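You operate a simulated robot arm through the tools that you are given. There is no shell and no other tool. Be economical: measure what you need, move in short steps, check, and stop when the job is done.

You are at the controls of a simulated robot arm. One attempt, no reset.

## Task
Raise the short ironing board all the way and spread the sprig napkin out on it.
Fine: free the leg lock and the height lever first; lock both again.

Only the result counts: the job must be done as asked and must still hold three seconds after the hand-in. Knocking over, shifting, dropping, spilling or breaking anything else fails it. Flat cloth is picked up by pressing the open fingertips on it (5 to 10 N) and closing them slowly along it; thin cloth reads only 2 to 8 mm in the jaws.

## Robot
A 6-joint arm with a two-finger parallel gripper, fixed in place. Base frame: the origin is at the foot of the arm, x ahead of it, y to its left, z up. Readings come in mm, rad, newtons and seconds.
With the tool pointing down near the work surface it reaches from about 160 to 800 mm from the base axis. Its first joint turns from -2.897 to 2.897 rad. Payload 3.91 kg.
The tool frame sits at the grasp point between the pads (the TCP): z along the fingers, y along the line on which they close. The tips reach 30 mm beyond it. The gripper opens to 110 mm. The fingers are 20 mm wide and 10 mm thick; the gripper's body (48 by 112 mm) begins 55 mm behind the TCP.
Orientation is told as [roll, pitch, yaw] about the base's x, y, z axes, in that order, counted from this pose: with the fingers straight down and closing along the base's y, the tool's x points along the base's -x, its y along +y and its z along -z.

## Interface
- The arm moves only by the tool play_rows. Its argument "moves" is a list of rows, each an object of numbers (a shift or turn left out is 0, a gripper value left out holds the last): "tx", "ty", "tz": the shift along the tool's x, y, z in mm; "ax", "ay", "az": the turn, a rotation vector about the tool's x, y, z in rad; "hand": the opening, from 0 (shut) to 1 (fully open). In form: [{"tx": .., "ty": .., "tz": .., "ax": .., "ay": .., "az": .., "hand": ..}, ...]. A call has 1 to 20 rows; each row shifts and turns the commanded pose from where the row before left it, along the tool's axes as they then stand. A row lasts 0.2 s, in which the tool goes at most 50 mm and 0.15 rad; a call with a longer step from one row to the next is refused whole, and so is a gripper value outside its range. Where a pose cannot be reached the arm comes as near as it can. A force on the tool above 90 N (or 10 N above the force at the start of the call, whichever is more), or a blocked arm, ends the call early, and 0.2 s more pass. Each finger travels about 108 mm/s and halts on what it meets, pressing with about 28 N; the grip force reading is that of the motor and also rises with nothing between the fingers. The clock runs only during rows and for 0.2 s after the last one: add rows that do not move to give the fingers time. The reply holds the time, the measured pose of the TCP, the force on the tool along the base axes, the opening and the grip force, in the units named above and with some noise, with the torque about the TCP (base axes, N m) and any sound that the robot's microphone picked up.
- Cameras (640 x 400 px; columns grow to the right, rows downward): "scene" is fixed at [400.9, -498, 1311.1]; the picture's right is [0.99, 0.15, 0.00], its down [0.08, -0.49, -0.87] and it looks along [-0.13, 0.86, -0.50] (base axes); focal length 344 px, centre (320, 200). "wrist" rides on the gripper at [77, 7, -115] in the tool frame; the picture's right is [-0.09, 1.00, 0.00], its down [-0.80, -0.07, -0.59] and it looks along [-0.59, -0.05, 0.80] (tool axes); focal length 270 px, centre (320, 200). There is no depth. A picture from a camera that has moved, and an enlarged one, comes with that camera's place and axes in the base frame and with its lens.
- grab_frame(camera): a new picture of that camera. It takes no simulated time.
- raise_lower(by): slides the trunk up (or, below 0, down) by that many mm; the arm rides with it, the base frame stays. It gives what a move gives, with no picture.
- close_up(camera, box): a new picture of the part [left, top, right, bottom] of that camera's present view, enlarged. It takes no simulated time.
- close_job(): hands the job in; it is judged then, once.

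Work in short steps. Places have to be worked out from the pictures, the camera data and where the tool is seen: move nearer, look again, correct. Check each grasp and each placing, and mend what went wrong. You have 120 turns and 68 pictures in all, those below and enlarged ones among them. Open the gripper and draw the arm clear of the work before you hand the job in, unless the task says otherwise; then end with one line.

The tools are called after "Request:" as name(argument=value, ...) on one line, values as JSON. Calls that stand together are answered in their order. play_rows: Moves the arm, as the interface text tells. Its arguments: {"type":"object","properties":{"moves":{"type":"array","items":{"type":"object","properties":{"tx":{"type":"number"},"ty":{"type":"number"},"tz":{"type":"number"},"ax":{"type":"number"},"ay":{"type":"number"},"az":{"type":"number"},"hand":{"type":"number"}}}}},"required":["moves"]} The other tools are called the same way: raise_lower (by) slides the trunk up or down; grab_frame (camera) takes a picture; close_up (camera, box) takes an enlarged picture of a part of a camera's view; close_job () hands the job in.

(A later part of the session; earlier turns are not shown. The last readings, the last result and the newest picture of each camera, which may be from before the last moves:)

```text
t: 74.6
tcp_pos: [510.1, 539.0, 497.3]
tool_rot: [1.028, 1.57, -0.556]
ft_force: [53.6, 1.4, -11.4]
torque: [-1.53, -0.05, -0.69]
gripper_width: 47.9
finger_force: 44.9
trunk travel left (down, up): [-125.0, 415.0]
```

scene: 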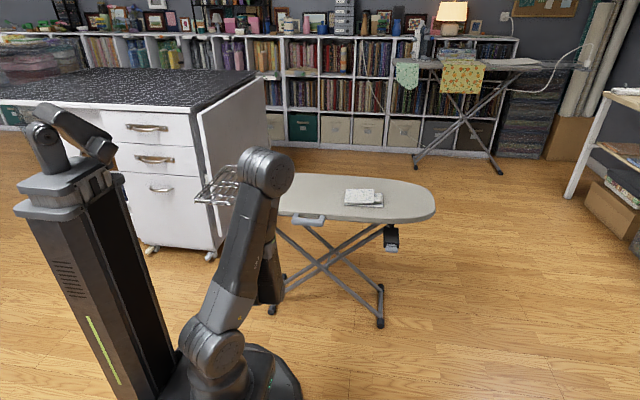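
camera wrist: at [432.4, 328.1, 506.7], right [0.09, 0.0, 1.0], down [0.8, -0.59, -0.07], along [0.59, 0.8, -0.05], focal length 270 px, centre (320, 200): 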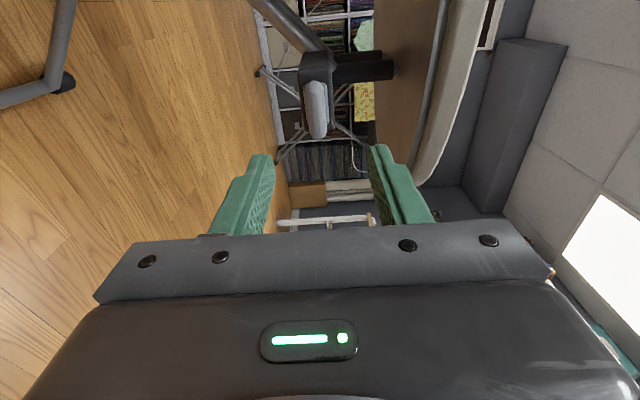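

Rigid along x, so neutral again and then pull outward.

Request:
play_rows(moves=[{"ty": 6}, {"tz": -4}, {"tz": -4}, {}])

Request:
close_up(camera="wrist", box=[220, 50, 420, 220])

```text
t: 75.6
tcp_pos: [511.4, 535.9, 497.0]
tool_rot: [2.178, 1.567, 0.606]
ft_force: [39.9, 42.5, -0.1]
torque: [-0.04, -0.09, -0.44]
gripper_width: 47.6
finger_force: 45.2
trunk travel left (down, up): [-125.0, 415.0]
```

```text
2.35 times, centred on (320, 135) of wrist
camera zoom: at [516.4, 420.0, 574.4], right [1.0, 0.0, -0.09], down [-0.07, -0.59, -0.8], along [-0.05, 0.81, -0.59], focal length 636 px, centre (320, 353)
```

zoom: 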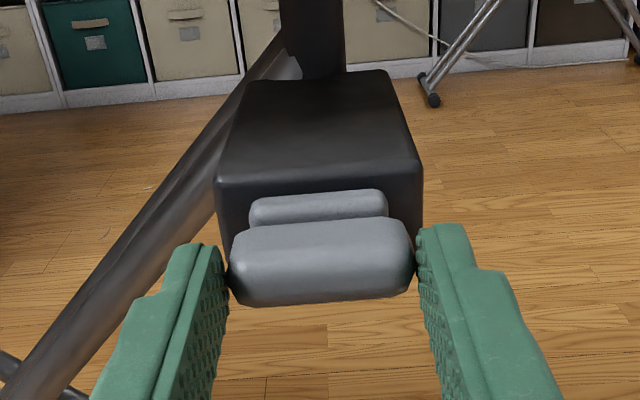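

Pulling only slips. I'll try a firm push straight in on the bar with closed fingertips.

Request:
play_rows(moves=[{"hand": 0.55, "ty": -2}, {"tz": -25}, {"tz": -25, "hand": 0.2}, {"hand": 0}, {}, {}])

Request:
play_rows(moves=[{"tz": 15}, {"tz": 10}, {"tz": 6}, {"tz": 4}, {"tz": 4}, {"tz": 4}, {"tz": 4}, {"tz": 4}, {}])

```text
t: 77.0
tcp_pos: [504.3, 482.4, 497.1]
tool_rot: [0.81, 1.569, -0.76]
ft_force: [-0.1, 0.6, 0.2]
torque: [-0.05, -0.03, -0.01]
gripper_width: 0.1
finger_force: 27.7
trunk travel left (down, up): [-125.0, 415.0]
```

```text
t: 78.8
tcp_pos: [505.0, 525.0, 496.9]
tool_rot: [-0.682, 1.567, -2.25]
ft_force: [-8.0, -83.2, 18.4]
torque: [0.92, -0.63, 0.1]
gripper_width: 0.0
finger_force: 28.0
trunk travel left (down, up): [-125.0, 415.0]
stopped in row 8: the force on the tool passed its limit at 100 N (the readings are from after the stop); the commanded pose is now the measured one
```

The push in is rigid at 100 N too. I haven't pressed it down since freeing the height lever, so I'll press down on the bar's front from above with closed fingers.

Request:
play_rows(moves=[{"tz": -20}, {"tx": 26}, {"tz": 28}, {}])

Request:
play_rows(moves=[{"tx": -5}, {"tx": -5}, {"tx": -5}, {"tx": -4}, {"tx": -4}, {"tx": -4}, {}])

```text
t: 79.8
tcp_pos: [503.1, 539.1, 518.8]
tool_rot: [-0.376, 1.561, -1.941]
ft_force: [0.2, -0.7, 0.3]
torque: [0.03, 0.05, 0.01]
gripper_width: 0.0
finger_force: 28.1
trunk travel left (down, up): [-125.0, 415.0]
```

```text
t: 81.2
tcp_pos: [505.4, 540.3, 513.8]
tool_rot: [2.654, 1.536, 1.095]
ft_force: [-11.7, -7.5, 40.5]
torque: [0.45, 0.03, 0.61]
gripper_width: 0.2
finger_force: 28.1
trunk travel left (down, up): [-125.0, 415.0]
stopped in row 6: the force on the tool passed its limit at 92 N (the readings are from after the stop); the commanded pose is now the measured one
```

Rigid downward. Now up from underneath, not gripped.

Request:
play_rows(moves=[{"tx": 6}, {"tz": -35}, {"tx": -30}, {"tx": -15}, {"tz": 33}, {}])

Request:
play_rows(moves=[{"tx": 4}, {"tx": 4}, {"tx": 4}, {"tx": 4}, {"tx": 4}, {"tx": 4}, {}])

Request:
close_up(camera="wrist", box=[220, 50, 420, 220])

```text
t: 82.6
tcp_pos: [506.8, 538.8, 467.3]
tool_rot: [2.721, 1.553, 1.162]
ft_force: [0.6, -0.3, 0.5]
torque: [-0.01, -0.01, 0.04]
gripper_width: 0.0
finger_force: 28.4
trunk travel left (down, up): [-125.0, 415.0]
```

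```text
t: 84.2
tcp_pos: [505.4, 538.1, 478.1]
tool_rot: [-0.778, 1.569, -2.337]
ft_force: [-3.1, 2.3, -60.7]
torque: [-1.22, -0.07, -0.03]
gripper_width: 0.0
finger_force: 28.3
trunk travel left (down, up): [-125.0, 415.0]
```

```text
2.35 times, centred on (320, 135) of wrist
camera zoom: at [513.1, 423.4, 555.8], right [1.0, 0.01, -0.09], down [-0.06, -0.6, -0.8], along [-0.06, 0.8, -0.59], focal length 636 px, centre (320, 353)
```

zoom: 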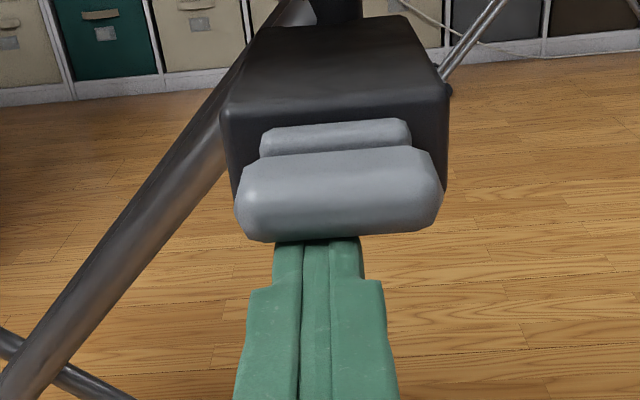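

It is rigid every way I push it, so I need to see how it's built. I'll look at it from below.

Request:
play_rows(moves=[{"tx": -12}, {"tz": -45}, {"tz": -45}, {"tz": -30, "tx": -20}, {"ay": 0.14}, {"ay": 0.14}, {"ay": 0.14}, {"ay": 0.14}, {"ay": 0.14}, {"ay": 0.14}, {"ay": 0.14}, {}])

Request:
close_up(camera="wrist", box=[200, 20, 440, 220])

```text
t: 86.8
tcp_pos: [550.9, 464.0, 445.2]
tool_rot: [3.133, 0.573, 1.577]
ft_force: [0.3, 0.6, 0.5]
torque: [0.0, -0.02, -0.04]
gripper_width: 0.0
finger_force: 28.2
out of reach, approached as far as the arm can: row 10, 11
trunk travel left (down, up): [-125.0, 415.0]
```

```text
2.00 times, centred on (320, 120) of wrist
camera zoom: at [559.8, 337.1, 391.7], right [1.0, 0.09, -0.04], down [-0.07, 0.35, -0.93], along [-0.07, 0.93, 0.35], focal length 541 px, centre (320, 360)
```

zoom: 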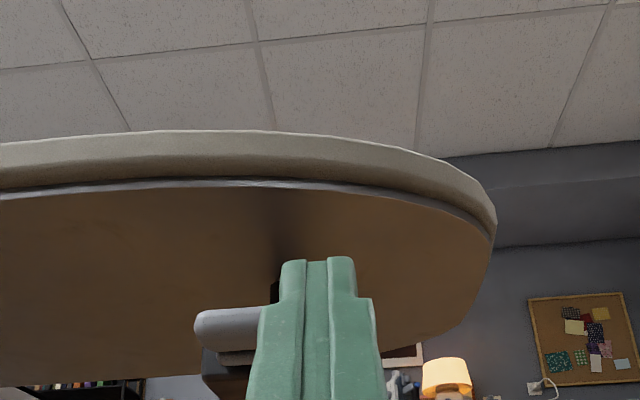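

The fingers block the view, so I'll shift sideways, open and look again.

Request:
play_rows(moves=[{"ty": -30, "hand": 1, "tz": -30}, {"ty": -20, "tz": -40}, {"tz": -20}, {}])

Request:
close_up(camera="wrist", box=[200, 20, 440, 220])

```text
t: 87.8
tcp_pos: [535.8, 462.2, 405.0]
tool_rot: [3.129, 0.575, 1.578]
ft_force: [0.0, 0.4, 0.4]
torque: [0.02, 0.01, -0.01]
gripper_width: 110.2
finger_force: 0.0
out of reach, approached as far as the arm can: row 1, 2, 3
trunk travel left (down, up): [-125.0, 415.0]
```

```text
2.00 times, centred on (320, 120) of wrist
camera zoom: at [545.0, 333.2, 351.3], right [1.0, 0.09, -0.04], down [-0.07, 0.35, -0.93], along [-0.07, 0.93, 0.35], focal length 541 px, centre (320, 360)
```

zoom: 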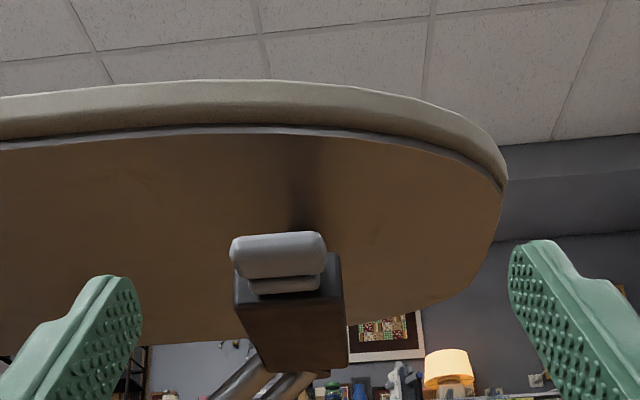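

From below the bar sits symmetrically on a narrower neck, so it looks like a wing knob that turns about y. I'll level the tool again and push up under its +x end to get torque.

Request:
play_rows(moves=[{"ay": -0.142, "hand": 0}, {"ay": -0.142}, {"ay": -0.142}, {"ay": -0.142}, {"ay": -0.142}, {"ay": -0.142}, {"ay": -0.143}, {}])

```text
t: 89.6
tcp_pos: [535.7, 459.8, 403.3]
tool_rot: [1.568, 1.562, 0.009]
ft_force: [-1.2, 0.1, -0.3]
torque: [-0.01, -0.01, -0.01]
gripper_width: 0.0
finger_force: 27.9
trunk travel left (down, up): [-125.0, 415.0]
```

Request:
play_rows(moves=[{"ty": -9, "tx": 40}, {"tx": 22}, {"tz": 40}, {"tz": 40}, {}])

Request:
play_rows(moves=[{"tx": 5}, {"tx": 5}, {"tx": 5}, {"tx": 4}, {"tx": 4}, {"tx": 4}, {"tx": 4}, {}])

Request:
close_up(camera="wrist", box=[220, 50, 420, 220])

```text
t: 90.8
tcp_pos: [524.5, 540.1, 467.3]
tool_rot: [1.716, 1.562, 0.157]
ft_force: [0.2, -0.3, 0.0]
torque: [-0.01, -0.01, 0.02]
gripper_width: 0.0
finger_force: 27.5
trunk travel left (down, up): [-125.0, 415.0]
```

```text
t: 92.6
tcp_pos: [527.3, 539.5, 492.5]
tool_rot: [0.567, 1.563, -0.997]
ft_force: [34.6, -11.6, -26.4]
torque: [-0.73, -0.18, -0.76]
gripper_width: 0.0
finger_force: 27.5
trunk travel left (down, up): [-125.0, 415.0]
```

```text
2.35 times, centred on (320, 135) of wrist
camera zoom: at [534.8, 424.6, 570.7], right [1.0, 0.01, -0.08], down [-0.06, -0.6, -0.8], along [-0.06, 0.8, -0.6], focal length 636 px, centre (320, 353)
```

zoom: 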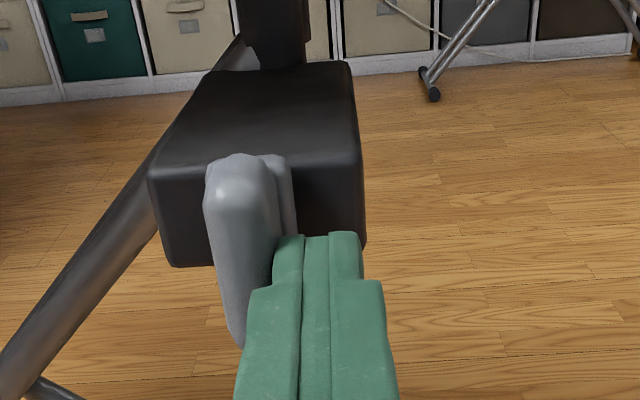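

It's a wing knob and it has turned to nearly vertical. I'll push its upper end toward -x to find the stop.

Request:
play_rows(moves=[{"ty": 5}, {"tx": 12}, {"tx": 10}, {}])

Request:
play_rows(moves=[{"ty": -5}, {"ty": -4}, {"ty": -4}, {"ty": -4}, {"ty": -4}, {}])

Request:
close_up(camera="wrist", box=[220, 50, 420, 220])

```text
t: 93.6
tcp_pos: [529.3, 541.0, 520.6]
tool_rot: [1.859, 1.562, 0.301]
ft_force: [-0.2, -0.5, -0.2]
torque: [0.02, -0.01, 0.0]
gripper_width: 0.0
finger_force: 28.4
trunk travel left (down, up): [-125.0, 415.0]
```

```text
t: 94.6
tcp_pos: [527.3, 539.0, 520.3]
tool_rot: [1.679, 1.56, 0.086]
ft_force: [51.1, 4.2, -20.3]
torque: [-0.3, -0.35, -0.78]
gripper_width: 0.0
finger_force: 27.7
trunk travel left (down, up): [-125.0, 415.0]
stopped in row 5: the force on the tool passed its limit at 95 N (the readings are from after the stop); the commanded pose is now the measured one
```

```text
2.35 times, centred on (320, 135) of wrist
camera zoom: at [530.3, 424.2, 597.5], right [1.0, -0.02, -0.08], down [-0.07, -0.59, -0.8], along [-0.03, 0.81, -0.59], focal length 636 px, centre (320, 353)
```

zoom: 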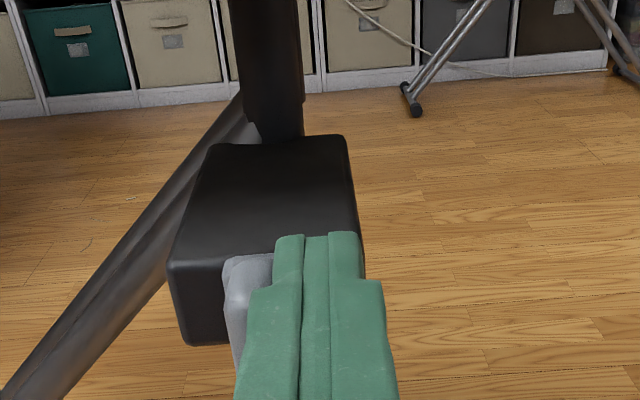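

The knob is hard against its stop at vertical, so the leg lock is free. I'll back off, turn the jaws vertical again, and head to the U-handle.

Request:
play_rows(moves=[{"ty": 4}, {"tz": -45}, {"tz": -45}, {"tz": -20}, {"az": -0.143, "hand": 0.6}, {"az": -0.143}, {"az": -0.143}, {"az": -0.143}, {"az": -0.143}, {"az": -0.143}, {"az": -0.143}, {"az": -0.143}, {"az": -0.143}, {"az": -0.143}, {"az": -0.141}, {}])

Request:
play_rows(moves=[{"tx": 40, "ty": 12}, {"tx": 40, "ty": 12}, {"tx": 40, "ty": 12}, {"tx": 40, "ty": 12}, {"tx": 40, "ty": 12}, {"tx": 40, "ty": 12}, {"tx": 40, "ty": 12}, {"tx": 40, "ty": 9}, {}])

Request:
grab_frame(camera="wrist")

Request:
close_up(camera="scene", box=[240, 160, 440, 270])

```text
t: 98.0
tcp_pos: [524.5, 430.6, 523.0]
tool_rot: [1.575, -0.016, -0.007]
ft_force: [0.7, -0.5, 0.5]
torque: [0.02, 0.0, 0.04]
gripper_width: 66.1
finger_force: 0.0
trunk travel left (down, up): [-125.0, 415.0]
```

```text
t: 100.0
tcp_pos: [200.9, 431.9, 612.2]
tool_rot: [1.578, -0.014, -0.008]
ft_force: [0.2, 0.5, -0.2]
torque: [0.03, -0.01, 0.01]
gripper_width: 66.0
finger_force: 0.1
trunk travel left (down, up): [-125.0, 415.0]
```

```text
29 pictures are left
camera wrist: at [123.3, 316.7, 618.4], right [0.07, -0.01, 1.0], down [0.8, -0.6, -0.06], along [0.6, 0.8, -0.04], focal length 270 px, centre (320, 200)
```

wrist: 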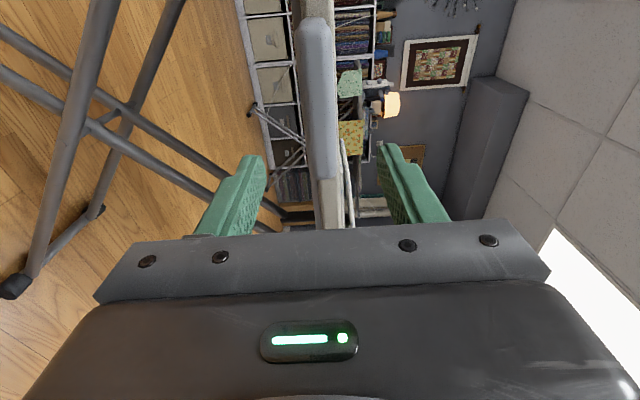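

```text
3.20 times, centred on (340, 215) of scene
camera zoom: at [400.9, -498.0, 1311.1], right [0.99, 0.15, 0.0], down [0.08, -0.49, -0.87], along [-0.13, 0.86, -0.5], focal length 1100 px, centre (256, 152)
```

zoom: 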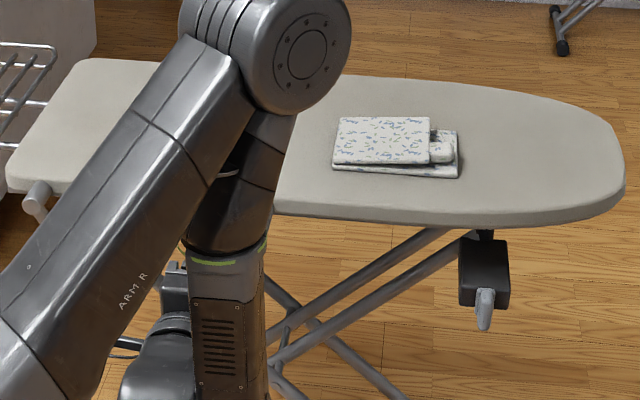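

The knob reads vertical in the scene view. I'll advance the jaws around the handle bar and close.

Request:
play_rows(moves=[{"tz": 35, "tx": 8, "ax": 0.0}, {"tz": 35}, {"tz": 20}, {"hand": 0.45}, {"hand": 0.3}, {"hand": 0.2}, {"hand": 0.1}, {"hand": 0.05}, {}])

Request:
grab_frame(camera="wrist")

```text
t: 102.0
tcp_pos: [192.3, 521.8, 613.3]
tool_rot: [1.576, -0.012, -0.006]
ft_force: [-1.7, 5.6, 6.1]
torque: [-0.6, 1.17, -0.1]
gripper_width: 26.2
finger_force: 44.1
trunk travel left (down, up): [-125.0, 415.0]
```

```text
27 pictures are left
camera wrist: at [114.9, 406.8, 618.5], right [0.08, -0.01, 1.0], down [0.8, -0.6, -0.06], along [0.6, 0.8, -0.04], focal length 270 px, centre (320, 200)
```

wrist: 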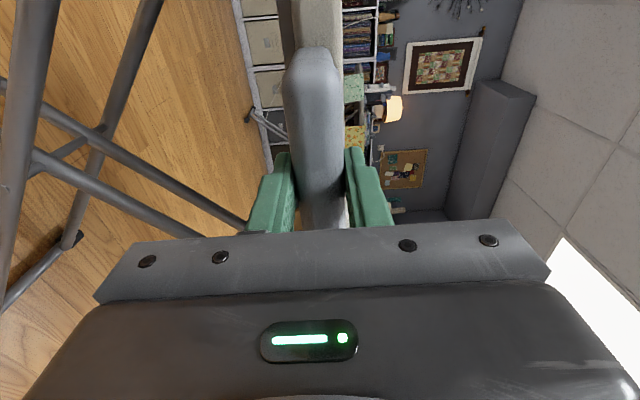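

Handle gripped (26 mm). I'll lift slightly with the arm and read the load.

Request:
play_rows(moves=[{"ty": 4}, {"ty": 4}, {"ty": 4}, {"ty": 4}, {}])

```text
t: 103.2
tcp_pos: [193.0, 522.0, 628.4]
tool_rot: [1.575, -0.016, -0.003]
ft_force: [-20.4, -10.7, -11.3]
torque: [-0.72, 1.08, -0.08]
gripper_width: 26.3
finger_force: 45.3
trunk travel left (down, up): [-125.0, 415.0]
```

It lifts easily (about 11 N). I'll continue upward and watch the side force.

Request:
play_rows(moves=[{"ty": 10}, {"ty": 10}, {"ty": 10}, {"ty": 10}, {"ty": 10}, {}])

```text
t: 104.6
tcp_pos: [192.2, 521.3, 678.4]
tool_rot: [1.579, -0.016, -0.003]
ft_force: [-25.7, -13.1, -7.5]
torque: [-0.66, 0.91, 0.34]
gripper_width: 26.1
finger_force: 45.1
trunk travel left (down, up): [-125.0, 415.0]
```

Request:
raise_lower(by=60)

Request:
raise_lower(by=60)

Request:
grab_frame(camera="scene")

```text
t: 105.2
tcp_pos: [192.1, 520.8, 691.2]
tool_rot: [1.522, 0.003, -0.004]
ft_force: [1.4, 21.1, -68.0]
torque: [0.73, 0.66, 0.87]
gripper_width: 39.5
finger_force: 34.4
trunk travel left (down, up): [-156.0, 384.0]
stopped: the force on the tool passed its limit at 99 N (the readings are from after the stop); the commanded pose is now the measured one
```

```text
t: 105.6
tcp_pos: [191.7, 517.6, 690.0]
tool_rot: [1.498, 0.002, -0.004]
ft_force: [9.2, 21.1, -69.0]
torque: [0.54, -0.92, -0.14]
gripper_width: 39.2
finger_force: 33.5
trunk travel left (down, up): [-163.0, 377.0]
stopped: the force on the tool passed its limit at 96 N (the readings are from after the stop); the commanded pose is now the measured one
```

```text
26 pictures are left
```

scene: 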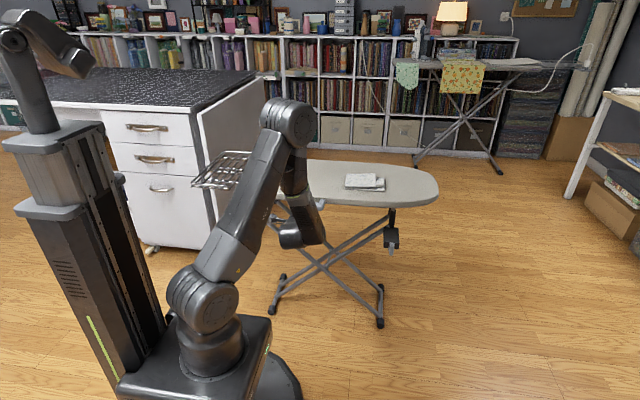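

It met a hard resistance about 70 mm up. I'll relieve the load and push up slowly to see if this is the top stop.

Request:
play_rows(moves=[{"ty": -6, "ax": -0.06}, {"ty": -4}, {"hand": 0}, {}])

Request:
play_rows(moves=[{"ty": 2}, {"ty": 2}, {"ty": 2}, {"ty": 2}, {"ty": 2}, {}])

Request:
close_up(camera="scene", box=[240, 150, 450, 335])

```text
t: 106.6
tcp_pos: [190.8, 517.7, 683.2]
tool_rot: [1.566, 0.001, -0.005]
ft_force: [8.4, -7.6, -55.5]
torque: [-0.17, -0.47, -0.45]
gripper_width: 26.2
finger_force: 45.5
trunk travel left (down, up): [-163.0, 377.0]
```

```text
t: 107.6
tcp_pos: [191.1, 517.7, 683.8]
tool_rot: [1.542, 0.003, -0.007]
ft_force: [7.4, 23.4, -37.6]
torque: [0.63, -1.12, -0.66]
gripper_width: 26.0
finger_force: 45.2
trunk travel left (down, up): [-163.0, 377.0]
stopped in row 4: the force on the tool passed its limit at 91 N (the readings are from after the stop); the commanded pose is now the measured one
```

```text
2.16 times, centred on (345, 242) of scene
camera zoom: at [400.9, -498.0, 1311.1], right [0.99, 0.15, 0.0], down [0.08, -0.49, -0.87], along [-0.13, 0.86, -0.5], focal length 744 px, centre (266, 108)
```

zoom: 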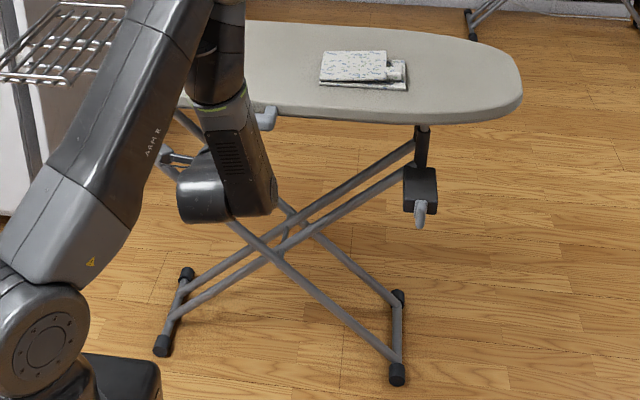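

The posts have telescoped about 70 mm and stop hard, so this is the top. I'll ease down slightly to see whether it holds itself.

Request:
play_rows(moves=[{"ax": -0.025, "ty": -1}, {"ty": -1}, {}])

Request:
play_rows(moves=[{"ty": -1}, {"ty": -1}, {}])

```text
t: 108.4
tcp_pos: [190.9, 518.8, 682.7]
tool_rot: [1.574, 0.003, -0.006]
ft_force: [8.1, 38.3, -26.5]
torque: [-0.57, -0.8, -0.3]
gripper_width: 25.9
finger_force: 44.9
trunk travel left (down, up): [-163.0, 377.0]
```

```text
t: 109.2
tcp_pos: [191.3, 517.7, 683.3]
tool_rot: [1.581, 0.0, -0.006]
ft_force: [8.8, 39.9, -2.2]
torque: [-0.89, -0.69, 0.02]
gripper_width: 25.8
finger_force: 45.0
trunk travel left (down, up): [-163.0, 377.0]
```

Request:
play_rows(moves=[{"tz": 3}, {"ty": -1}, {}])

Request:
play_rows(moves=[{"hand": 0.3}, {"hand": 0.3}, {}])

Request:
close_up(camera="wrist", box=[200, 0, 440, 200])

```text
t: 110.0
tcp_pos: [191.6, 517.3, 682.4]
tool_rot: [1.582, 0.005, -0.007]
ft_force: [9.6, 1.9, 7.8]
torque: [-0.74, -0.71, 0.1]
gripper_width: 26.0
finger_force: 45.2
trunk travel left (down, up): [-163.0, 377.0]
```

```text
t: 110.8
tcp_pos: [189.9, 518.7, 681.8]
tool_rot: [1.58, 0.003, -0.005]
ft_force: [-0.5, -0.1, 0.1]
torque: [0.02, -0.01, 0.01]
gripper_width: 32.8
finger_force: 0.1
trunk travel left (down, up): [-163.0, 377.0]
```

```text
2.00 times, centred on (320, 100) of wrist
camera zoom: at [113.0, 403.4, 688.7], right [0.09, -0.01, 1.0], down [0.8, -0.6, -0.08], along [0.6, 0.8, -0.05], focal length 541 px, centre (320, 400)
```

zoom: 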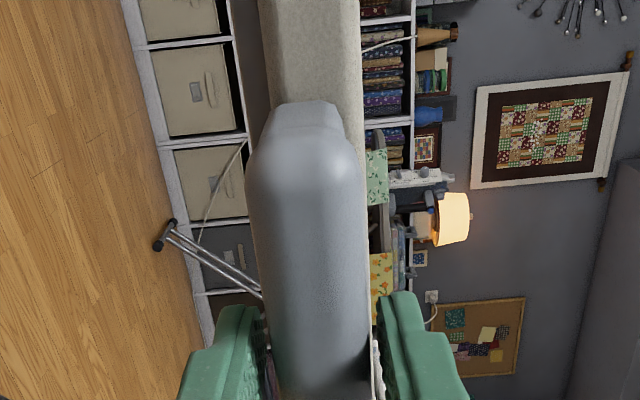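

No load on the open fingers, so the board holds at the top by itself. I'll back off, turn the jaws and go re-lock the leg knob by pushing its top toward +x.

Request:
play_rows(moves=[{"tz": -30, "hand": 0.4}, {"tz": -45}, {"tz": -30, "hand": 0}, {"tx": -40, "ty": -15}, {"tx": -40, "ty": -15}, {"tx": -40, "ty": -15}, {"tx": -40, "ty": -15}, {"tx": -40, "ty": -15}, {"tx": -40, "ty": -15}, {"tx": -40, "ty": -15}, {"ty": -30}, {"ty": -32}, {}])

Request:
play_rows(moves=[{"az": 0.143}, {"az": 0.143}, {"az": 0.143}, {"az": 0.143}, {"az": 0.143}, {"az": 0.143}, {"az": 0.143}, {"az": 0.143}, {"az": 0.143}, {"az": 0.143}, {"az": 0.141}, {}])

Request:
close_up(camera="wrist", box=[200, 20, 440, 220])

```text
t: 113.6
tcp_pos: [468.7, 413.4, 514.4]
tool_rot: [1.579, 0.002, -0.003]
ft_force: [-0.5, 0.7, -0.5]
torque: [0.03, 0.0, 0.01]
gripper_width: 0.0
finger_force: 27.9
trunk travel left (down, up): [-163.0, 377.0]
```

```text
t: 116.2
tcp_pos: [469.3, 414.9, 513.4]
tool_rot: [-2.723, 1.561, 1.986]
ft_force: [0.7, -0.2, -0.7]
torque: [0.03, -0.01, -0.01]
gripper_width: 0.1
finger_force: 28.1
trunk travel left (down, up): [-163.0, 377.0]
```

```text
2.00 times, centred on (320, 120) of wrist
camera zoom: at [476.3, 297.5, 589.5], right [1.0, 0.0, -0.09], down [-0.08, -0.59, -0.81], along [-0.05, 0.81, -0.58], focal length 541 px, centre (320, 360)
```

zoom: 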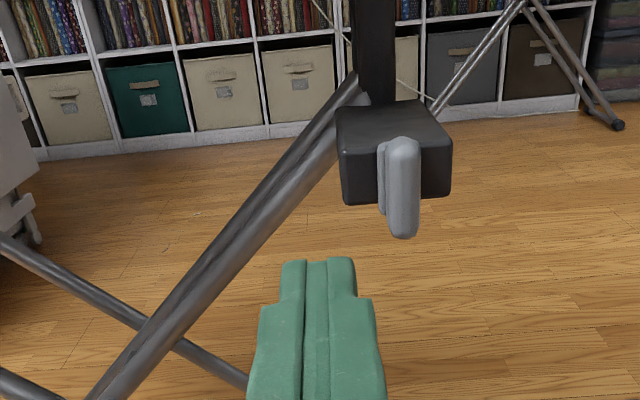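

Bar at x≈509, upright. I'll go in left of its upper half and push +x.

Request:
play_rows(moves=[{"tz": 40, "ty": 9}, {"tz": 40}, {"tz": 41}, {}])

Request:
play_rows(moves=[{"ty": 6}, {"ty": 6}, {"ty": 6}, {"ty": 6}, {"ty": 6}, {"ty": 5, "tx": -2}, {}])

Request:
close_up(camera="wrist", box=[220, 50, 420, 220])

```text
t: 117.2
tcp_pos: [478.3, 536.1, 513.0]
tool_rot: [-2.852, 1.559, 1.857]
ft_force: [0.5, 0.2, 0.1]
torque: [0.0, 0.0, 0.02]
gripper_width: 0.1
finger_force: 27.6
trunk travel left (down, up): [-163.0, 377.0]
```

```text
t: 118.8
tcp_pos: [513.4, 535.4, 512.8]
tool_rot: [-3.037, 1.561, 1.672]
ft_force: [-4.0, 2.9, 9.4]
torque: [0.21, 0.0, 0.09]
gripper_width: 0.0
finger_force: 28.1
trunk travel left (down, up): [-163.0, 377.0]
```

```text
2.35 times, centred on (320, 135) of wrist
camera zoom: at [520.0, 418.7, 590.0], right [1.0, 0.0, -0.09], down [-0.07, -0.59, -0.81], along [-0.05, 0.81, -0.58], focal length 636 px, centre (320, 353)
```

zoom: 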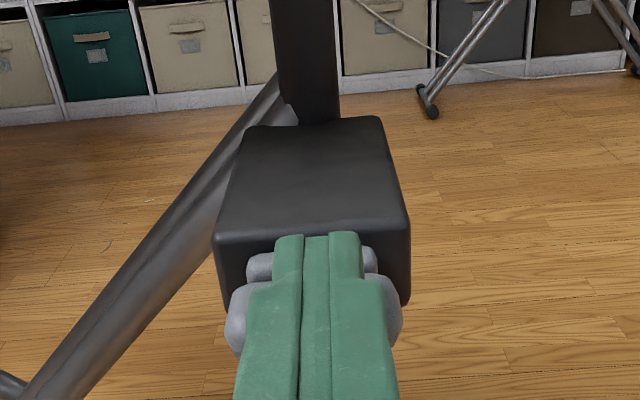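

Nearly horizontal again. I'll press down on its +x end to seat it at the stop.

Request:
play_rows(moves=[{"tx": 3, "ty": 5}, {"ty": 5}, {"tx": -4}, {"tx": -4}, {"tx": -4}, {"tx": -3}, {}])

Request:
play_rows(moves=[{"tx": 10}, {"tz": -45}, {"tz": -45}, {"tz": -30}, {}])

Request:
close_up(camera="wrist", box=[220, 50, 420, 220])

```text
t: 120.4
tcp_pos: [524.1, 533.9, 513.5]
tool_rot: [2.865, 1.541, 1.292]
ft_force: [-0.2, -10.3, 64.0]
torque: [1.16, 0.11, 0.03]
gripper_width: 0.0
finger_force: 27.5
trunk travel left (down, up): [-163.0, 377.0]
```

```text
t: 121.6
tcp_pos: [522.9, 415.2, 507.1]
tool_rot: [-2.827, 1.563, 1.88]
ft_force: [0.3, 0.1, -0.1]
torque: [0.0, 0.0, 0.03]
gripper_width: 0.0
finger_force: 27.7
trunk travel left (down, up): [-163.0, 377.0]
```

```text
2.35 times, centred on (320, 135) of wrist
camera zoom: at [529.6, 298.6, 583.8], right [1.0, 0.0, -0.09], down [-0.08, -0.59, -0.81], along [-0.05, 0.81, -0.58], focal length 636 px, centre (320, 353)
```

zoom: 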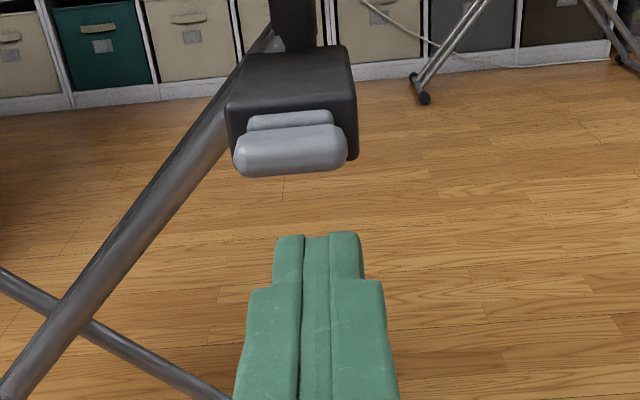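

The leg lock is back to horizontal on its stop. Now the height lever, which rode up with the board: pivot at z≈683 and knob hanging near (-4, 538, 634). I'll travel there with the grip orientation I used before.

Request:
raise_lower(by=180)

Request:
play_rows(moves=[{"ty": -45}, {"ty": -45}, {"ty": -45}, {"ty": -45}, {"ty": -45}, {"ty": -45}, {"ty": -45}, {"ax": 0.125}, {"ax": 0.125}, {"ax": 0.125}, {"az": -0.14}, {"az": -0.14}, {"az": -0.14}, {"hand": 0.5}, {}])

```text
t: 123.6
tcp_pos: [523.1, 415.4, 687.8]
tool_rot: [-2.869, 1.561, 1.838]
ft_force: [0.0, 0.0, 0.5]
torque: [0.01, 0.01, 0.0]
gripper_width: 0.2
finger_force: 28.1
trunk travel left (down, up): [-343.0, 197.0]
```

```text
t: 126.8
tcp_pos: [209.3, 416.1, 688.9]
tool_rot: [1.592, 1.148, 0.393]
ft_force: [0.7, 0.0, -0.3]
torque: [-0.02, 0.02, 0.0]
gripper_width: 55.1
finger_force: 0.2
trunk travel left (down, up): [-343.0, 197.0]
```

Request:
play_rows(moves=[{"ty": -31, "tz": 12, "tx": 1.3}, {"ty": -31, "tz": 12, "tx": 1.3}, {"ty": -31, "tz": 12, "tx": 1.3}, {"ty": -31, "tz": 12, "tx": 1.3}, {"ty": -31, "tz": 12, "tx": 1.3}, {}])

Request:
grab_frame(camera="wrist")

```text
t: 128.2
tcp_pos: [53.5, 419.8, 633.4]
tool_rot: [1.593, 1.148, 0.392]
ft_force: [0.3, 0.2, -0.1]
torque: [0.02, -0.01, 0.0]
gripper_width: 55.0
finger_force: 0.1
trunk travel left (down, up): [-343.0, 197.0]
```

```text
20 pictures are left
camera wrist: at [71.5, 302.9, 705.8], right [0.88, 0.34, 0.33], down [0.46, -0.45, -0.77], along [-0.11, 0.82, -0.55], focal length 270 px, centre (320, 200)
```

wrist: 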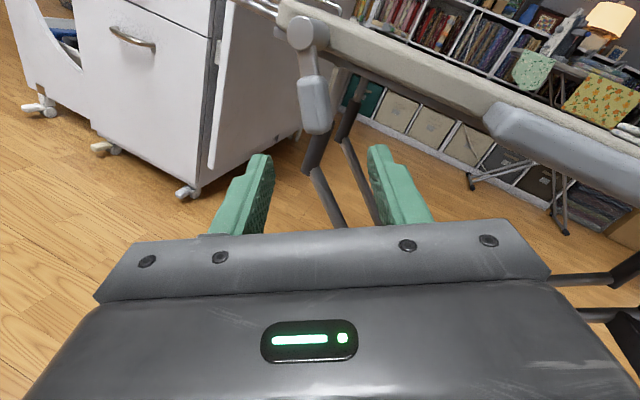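

Same view as when I released it. I'll advance and close on the knob.

Request:
play_rows(moves=[{"tz": 40, "ty": -2}, {"tz": 40}, {"tz": 8}, {"hand": 0.4}, {"hand": 0.3}, {"hand": 0.2}, {"hand": 0.12}, {}])

Request:
close_up(camera="wrist", box=[220, 20, 420, 220])

```text
t: 130.0
tcp_pos: [19.0, 501.9, 632.5]
tool_rot: [1.592, 1.151, 0.391]
ft_force: [-2.9, -5.5, -4.5]
torque: [-0.01, -0.36, 0.24]
gripper_width: 28.2
finger_force: 44.5
trunk travel left (down, up): [-343.0, 197.0]
```

```text
2.00 times, centred on (320, 120) of wrist
camera zoom: at [37.3, 384.1, 704.9], right [0.88, 0.34, 0.33], down [0.46, -0.45, -0.77], along [-0.11, 0.82, -0.55], focal length 541 px, centre (320, 360)
```

zoom: 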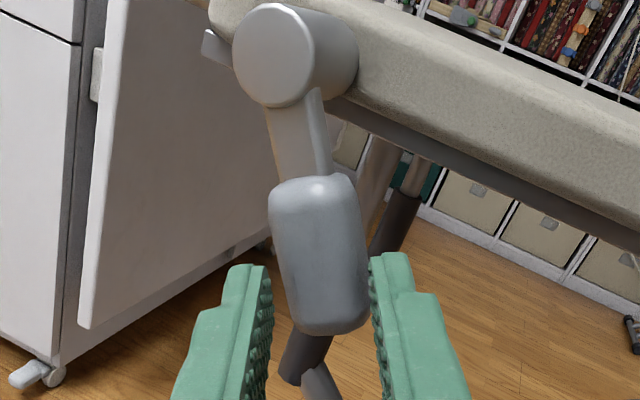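

Knob gripped. I'll swing it back up along the reverse arc.

Request:
play_rows(moves=[{"ty": 5.5, "az": -0.1}, {"ty": 5.5, "az": -0.1}, {"ty": 5.5, "az": -0.1}, {"ty": 5.5, "az": -0.1}, {"ty": 5.5, "az": -0.1}, {}])

Request:
play_rows(moves=[{"ty": 5.5, "az": -0.1}, {"ty": 5.5, "az": -0.1}, {"ty": 5.5, "az": -0.1}, {"ty": 5.5, "az": -0.1}, {"ty": 5, "az": -0.1}, {}])

```text
t: 131.4
tcp_pos: [37.1, 508.0, 650.7]
tool_rot: [1.584, 0.647, 0.387]
ft_force: [-17.0, -48.3, -5.0]
torque: [0.4, -0.93, 0.74]
gripper_width: 29.0
finger_force: 44.8
trunk travel left (down, up): [-343.0, 197.0]
```

```text
t: 132.8
tcp_pos: [48.7, 511.1, 672.5]
tool_rot: [1.585, 0.147, 0.378]
ft_force: [-18.7, -30.4, 2.1]
torque: [0.84, -0.08, 0.41]
gripper_width: 26.2
finger_force: 45.1
trunk travel left (down, up): [-343.0, 197.0]
```

Request:
play_rows(moves=[{"ty": 4, "az": -0.07}, {"ty": 4, "az": -0.07}, {"ty": 4}, {}])

Request:
close_up(camera="wrist", box=[220, 20, 420, 220])

```text
t: 133.8
tcp_pos: [48.4, 512.7, 683.2]
tool_rot: [1.578, 0.009, 0.375]
ft_force: [-19.4, -24.7, -12.4]
torque: [-0.76, -0.91, 0.52]
gripper_width: 26.0
finger_force: 44.8
trunk travel left (down, up): [-343.0, 197.0]
```

```text
2.00 times, centred on (320, 120) of wrist
camera zoom: at [19.9, 376.8, 689.6], right [0.09, 0.03, 1.0], down [0.96, -0.26, -0.08], along [0.26, 0.97, -0.05], focal length 541 px, centre (320, 360)
```

zoom: 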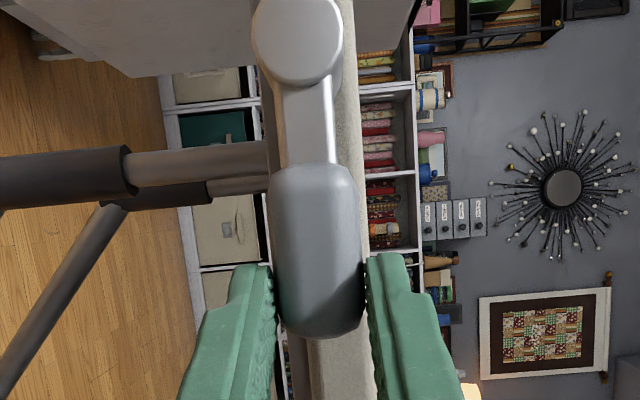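

Nearly level. I'll press up a little more to reach the stop.

Request:
play_rows(moves=[{"ty": 3}, {"ty": 3}, {"ty": 3}, {}])

```text
t: 134.8
tcp_pos: [49.6, 513.1, 684.3]
tool_rot: [1.555, 0.017, 0.374]
ft_force: [-16.3, -28.8, -77.5]
torque: [-1.12, -1.16, 0.76]
gripper_width: 26.0
finger_force: 44.8
trunk travel left (down, up): [-343.0, 197.0]
```

That's a hard stop, so the lever is locked. I'll ease off, release and retreat, then check the board's pose.

Request:
play_rows(moves=[{"ty": -8}, {"hand": 0.3}, {"hand": 0.5}, {"tz": -40}, {"tz": -45}, {}])

Request:
close_up(camera="wrist", box=[160, 0, 480, 240])

Request:
raise_lower(by=190)

```text
t: 136.2
tcp_pos: [81.4, 434.7, 683.0]
tool_rot: [1.581, 0.009, 0.372]
ft_force: [0.3, 0.0, -0.2]
torque: [-0.01, -0.03, 0.03]
gripper_width: 54.9
finger_force: 0.0
trunk travel left (down, up): [-343.0, 197.0]
```

```text
1.67 times, centred on (320, 120) of wrist
camera zoom: at [51.5, 299.2, 689.8], right [0.09, 0.03, 1.0], down [0.96, -0.26, -0.08], along [0.26, 0.96, -0.05], focal length 450 px, centre (320, 333)
```

zoom: 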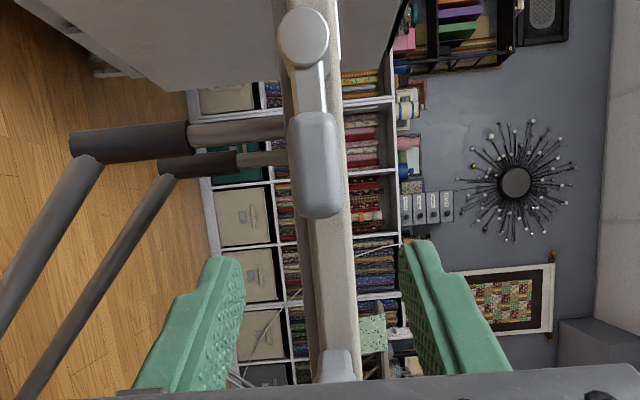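

```text
t: 138.3
tcp_pos: [82.7, 435.0, 872.4]
tool_rot: [1.581, 0.011, 0.369]
ft_force: [-0.5, -0.4, 0.5]
torque: [0.02, 0.03, -0.02]
gripper_width: 55.0
finger_force: 0.1
trunk travel left (down, up): [-533.0, 7.0]
```

The lever is back in line with the board edge. Now I'll go above the board with the tool pointing down to study the napkin.

Request:
play_rows(moves=[{"ay": -0.125, "ty": 25}, {"ay": -0.125, "ty": 25}, {"ay": -0.12, "ty": 20}, {"tx": -40}, {"tx": -40}, {"tx": -40}, {"tx": -40}, {"tx": -40}, {"tx": -40}, {"ax": 0.143}, {"ax": 0.143}, {"ax": 0.143}, {"ax": 0.143}, {"ax": 0.143}, {"ax": 0.143}, {"ax": 0.143}, {"ax": 0.143}, {"ax": 0.143}, {"ax": 0.143}])

Request:
play_rows(moves=[{"ax": 0.15, "ty": 30}, {"ty": 40}, {"ty": 40}, {"ty": 40}, {"ty": 40}, {}])

Request:
grab_frame(camera="wrist")

```text
t: 142.3
tcp_pos: [321.8, 436.3, 939.6]
tool_rot: [0.146, 0.01, 0.002]
ft_force: [0.6, -0.2, -0.5]
torque: [0.0, 0.0, 0.02]
gripper_width: 55.0
finger_force: 0.2
trunk travel left (down, up): [-533.0, 7.0]
```

```text
t: 143.7
tcp_pos: [322.7, 625.5, 942.4]
tool_rot: [-0.004, 0.012, 0.0]
ft_force: [-0.1, 0.0, 0.4]
torque: [0.02, 0.02, 0.0]
gripper_width: 55.1
finger_force: 0.0
trunk travel left (down, up): [-533.0, 7.0]
```

```text
16 pictures are left
camera wrist: at [247.4, 631.5, 1056.9], right [0.09, 1.0, 0.0], down [0.81, -0.07, 0.58], along [0.58, -0.05, -0.81], focal length 270 px, centre (320, 200)
```

wrist: 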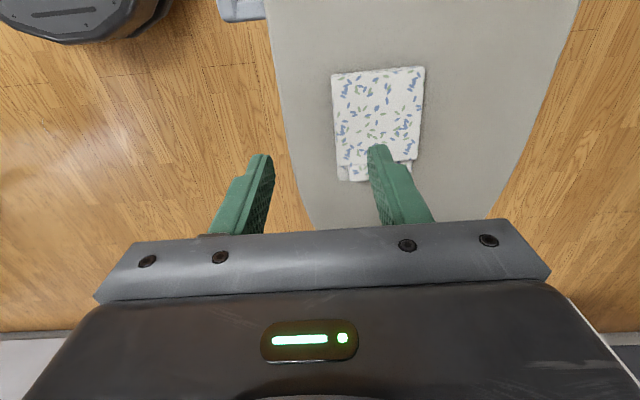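

Request:
play_rows(moves=[{"tx": 35, "ty": 30}, {"tx": 25, "ty": 30, "hand": 1}, {"tz": 20}, {}])

Request:
close_up(camera="wrist", box=[230, 60, 430, 230])

```text
t: 144.7
tcp_pos: [262.3, 685.6, 923.3]
tool_rot: [-0.003, 0.011, 0.001]
ft_force: [-0.3, 0.0, -0.1]
torque: [0.0, 0.02, -0.03]
gripper_width: 110.1
finger_force: 0.0
trunk travel left (down, up): [-533.0, 7.0]
```

```text
2.35 times, centred on (330, 145) of wrist
camera zoom: at [186.2, 691.7, 1039.5], right [0.09, 1.0, 0.0], down [0.81, -0.07, 0.58], along [0.58, -0.05, -0.81], focal length 636 px, centre (296, 329)
```

zoom: 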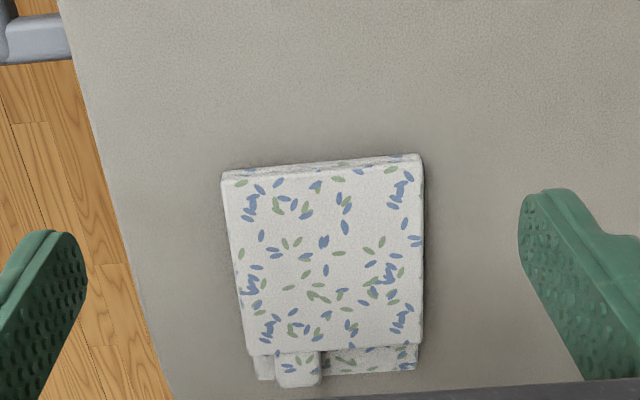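

The folded packet covers x≈318–444, y≈639–749. I'll zoom right in on its edges to understand the folds.

Request:
close_up(camera="wrist", box=[295, 190, 375, 235])

Request:
close_up(camera="scene", box=[335, 165, 395, 200])

```text
8.00 times, centred on (335, 212) of wrist
camera zoom: at [186.2, 691.7, 1039.5], right [0.09, 1.0, 0.0], down [0.81, -0.07, 0.58], along [0.58, -0.05, -0.81], focal length 2162 px, centre (200, 100)
```

zoom: 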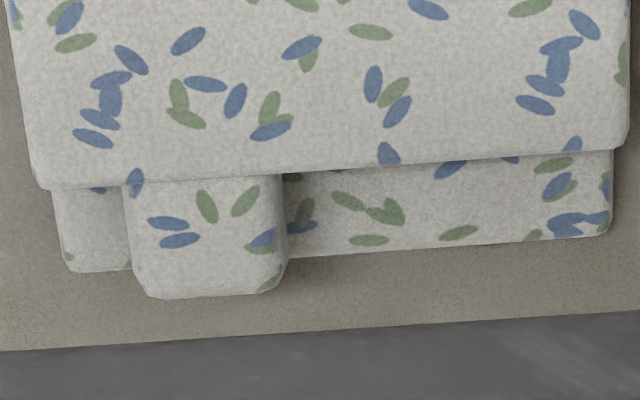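

```text
10.67 times, centred on (365, 182) of scene
camera zoom: at [400.9, -498.0, 1311.1], right [0.99, 0.15, 0.0], down [0.08, -0.49, -0.87], along [-0.13, 0.86, -0.5], focal length 3668 px, centre (-160, 387)
```

zoom: 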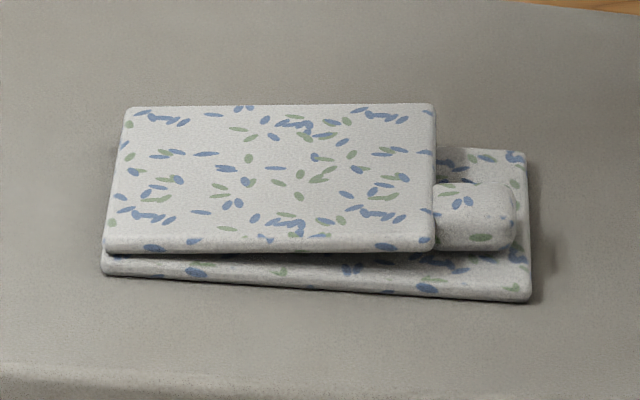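

The napkin is a half-fold: the bottom panel runs x≈318–466 at z≈705, and the top panel is hinged along the -x edge. A grab ear sticks out at about (448, 671, 720), about 29 mm wide in y. I'll go above the ear, with jaws closing along y.

Request:
play_rows(moves=[{"tx": -40, "tz": 15, "hand": 0.5}, {"tx": -40, "ty": -5, "tz": 15}, {"tx": -40, "ty": -5, "tz": 20}, {"tx": -40, "ty": -5, "tz": 20}, {"tx": -32, "tz": 20, "ay": -0.011}, {}])

Request:
grab_frame(camera="wrist")

```text
t: 146.1
tcp_pos: [452.0, 669.9, 835.4]
tool_rot: [-0.002, 0.001, 0.002]
ft_force: [0.1, 0.0, -0.7]
torque: [0.0, 0.04, -0.03]
gripper_width: 54.9
finger_force: 0.1
trunk travel left (down, up): [-533.0, 7.0]
```

```text
12 pictures are left
camera wrist: at [374.9, 675.7, 949.5], right [0.09, 1.0, 0.0], down [0.8, -0.07, 0.59], along [0.59, -0.05, -0.8], focal length 270 px, centre (320, 200)
```

wrist: 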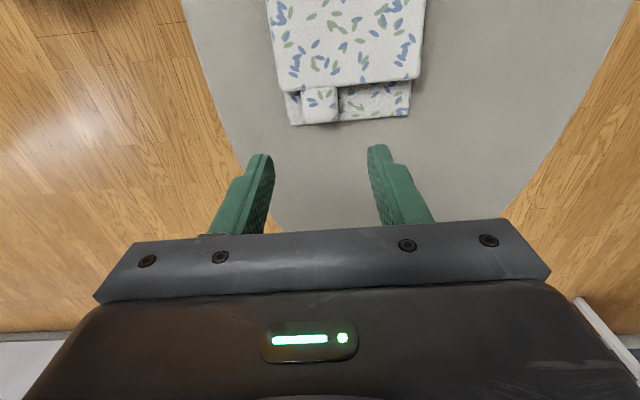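

Ear confirmed at y≈656–685, x≈432–461. I'll descend with the fingers straddling it, stopping on light contact.

Request:
play_rows(moves=[{"tz": 30}, {"tz": 30}, {"tz": 20}, {"tz": 6}, {"tz": 4}, {}])

Request:
play_rows(moves=[{"tz": 3}, {}])

```text
t: 147.5
tcp_pos: [449.5, 666.1, 743.2]
tool_rot: [-0.002, 0.0, 0.0]
ft_force: [0.0, -0.3, -0.6]
torque: [-0.01, 0.0, -0.02]
gripper_width: 55.0
finger_force: 0.2
out of reach, approached as far as the arm can: row 5
trunk travel left (down, up): [-533.0, 7.0]
```

```text
t: 148.1
tcp_pos: [449.9, 666.3, 740.8]
tool_rot: [-0.003, 0.003, 0.0]
ft_force: [0.8, -0.1, -0.7]
torque: [0.02, -0.01, -0.02]
gripper_width: 55.0
finger_force: 0.1
trunk travel left (down, up): [-533.0, 7.0]
```

At the reach edge but placed well enough. I'll close slowly around the ear.

Request:
play_rows(moves=[{"hand": 0.42}, {"hand": 0.36}, {"hand": 0.3}, {"hand": 0.25}, {"hand": 0.2}, {"hand": 0.15}, {"hand": 0.1}, {"hand": 0.05}, {"hand": 0}, {}])

Request:
close_up(camera="wrist", box=[230, 20, 420, 220])

```text
t: 150.3
tcp_pos: [449.3, 666.7, 740.5]
tool_rot: [-0.002, 0.001, 0.0]
ft_force: [-0.4, 0.0, 0.1]
torque: [0.02, 0.0, -0.05]
gripper_width: 29.4
finger_force: 28.0
trunk travel left (down, up): [-533.0, 7.0]
```

```text
2.00 times, centred on (325, 120) of wrist
camera zoom: at [372.9, 671.6, 855.5], right [0.09, 1.0, 0.0], down [0.8, -0.07, 0.59], along [0.59, -0.05, -0.8], focal length 541 px, centre (310, 360)
```

zoom: 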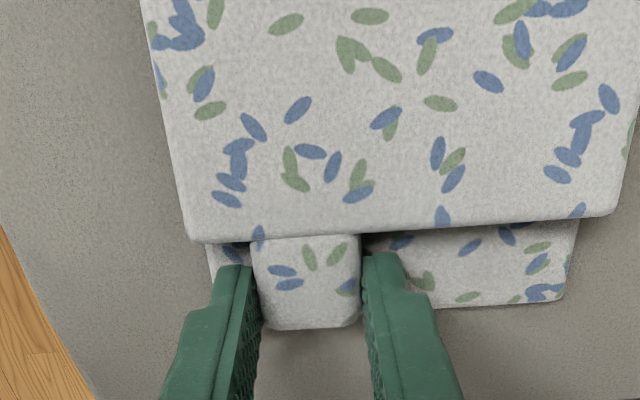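

The ear is held firmly at 29 mm. I'll swing the top panel up along an arc about the fold line (x≈318, radius ≈131), halfway first.

Request:
play_rows(moves=[{"tx": 2.6, "tz": -26}, {"tx": 7.8, "tz": -25}, {"tx": 12.7, "tz": -23}, {"tx": 16.9, "tz": -20}, {}])

Request:
close_up(camera="scene", box=[290, 110, 430, 210])

```text
t: 151.5
tcp_pos: [409.6, 667.3, 832.4]
tool_rot: [-0.004, 0.003, 0.0]
ft_force: [0.6, 0.1, -1.5]
torque: [0.01, -0.05, -0.02]
gripper_width: 29.4
finger_force: 28.1
trunk travel left (down, up): [-533.0, 7.0]
```

```text
4.00 times, centred on (360, 160) of scene
camera zoom: at [400.9, -498.0, 1311.1], right [0.99, 0.15, 0.0], down [0.08, -0.49, -0.87], along [-0.13, 0.86, -0.5], focal length 1376 px, centre (160, 360)
```

zoom: 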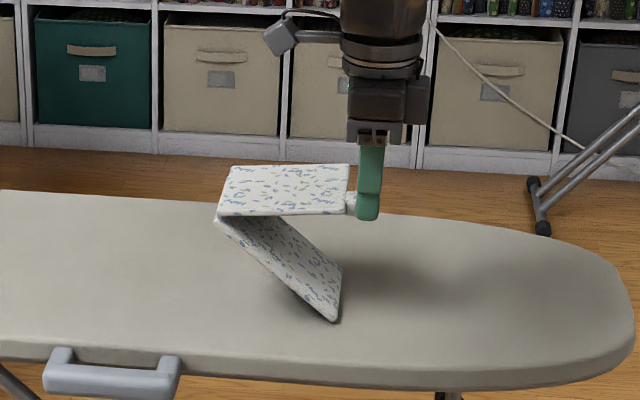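

The grip holds the top panel level, so the hinge lifted and the lower panel's +x edge rests on the board. I'll turn the tool about y to tip the panel over. The hinge comes down about that resting edge.

Request:
play_rows(moves=[{"tx": 10.2, "tz": -12.2, "ay": -0.14}, {"tx": 10.6, "tz": -12.6, "ay": -0.14}, {"tx": 11.3, "tz": -13.1, "ay": -0.14}, {"tx": 11.7, "tz": -13.6, "ay": -0.14}, {"tx": 11.8, "tz": -14.3, "ay": -0.14}, {"tx": 12.5, "tz": -15, "ay": -0.14}, {"tx": 12.4, "tz": -15.5, "ay": -0.14}, {}])

Request:
close_up(camera="scene", box=[270, 110, 430, 220])

```text
t: 153.3
tcp_pos: [301.6, 666.3, 884.6]
tool_rot: [-0.005, -0.978, 0.005]
ft_force: [-0.3, 0.0, -0.1]
torque: [-0.02, -0.02, -0.03]
gripper_width: 29.3
finger_force: 27.4
trunk travel left (down, up): [-533.0, 7.0]
```

```text
3.64 times, centred on (350, 165) of scene
camera zoom: at [400.9, -498.0, 1311.1], right [0.99, 0.15, 0.0], down [0.08, -0.49, -0.87], along [-0.13, 0.86, -0.5], focal length 1250 px, centre (211, 327)
```

zoom: 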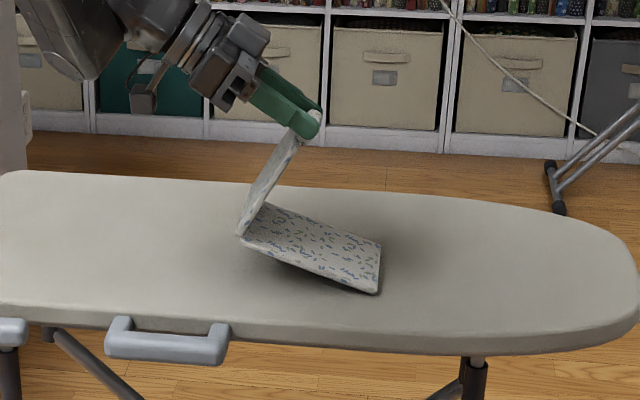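

Working exactly as planned. I'll continue past vertical.

Request:
play_rows(moves=[{"tx": 12.6, "tz": -16.1, "ay": -0.14}, {"tx": 12.9, "tz": -17.1, "ay": -0.14}, {"tx": 13.1, "tz": -17.3, "ay": -0.14}, {"tx": 12.8, "tz": -18.3, "ay": -0.14}, {"tx": 12.8, "tz": -19, "ay": -0.14}, {"tx": 12.9, "tz": -19.7, "ay": -0.14}, {}])

Request:
close_up(camera="scene", box=[230, 110, 410, 230])

```text
t: 154.9
tcp_pos: [181.1, 667.4, 836.2]
tool_rot: [-3.129, -1.319, 3.131]
ft_force: [0.3, -0.2, -0.4]
torque: [-0.03, 0.02, -0.02]
gripper_width: 29.1
finger_force: 28.0
trunk travel left (down, up): [-533.0, 7.0]
```

```text
3.33 times, centred on (320, 170) of scene
camera zoom: at [400.9, -498.0, 1311.1], right [0.99, 0.15, 0.0], down [0.08, -0.49, -0.87], along [-0.13, 0.86, -0.5], focal length 1146 px, centre (320, 300)
```

zoom: 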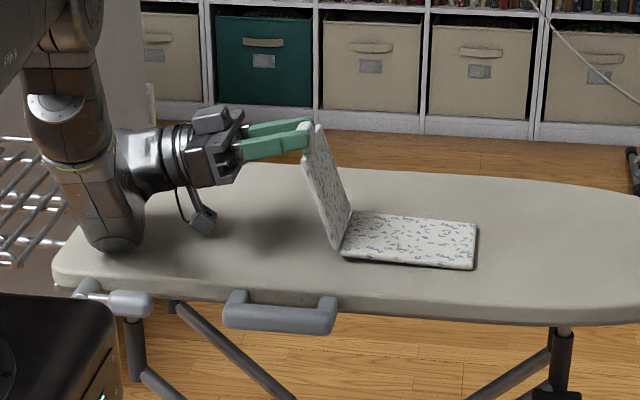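

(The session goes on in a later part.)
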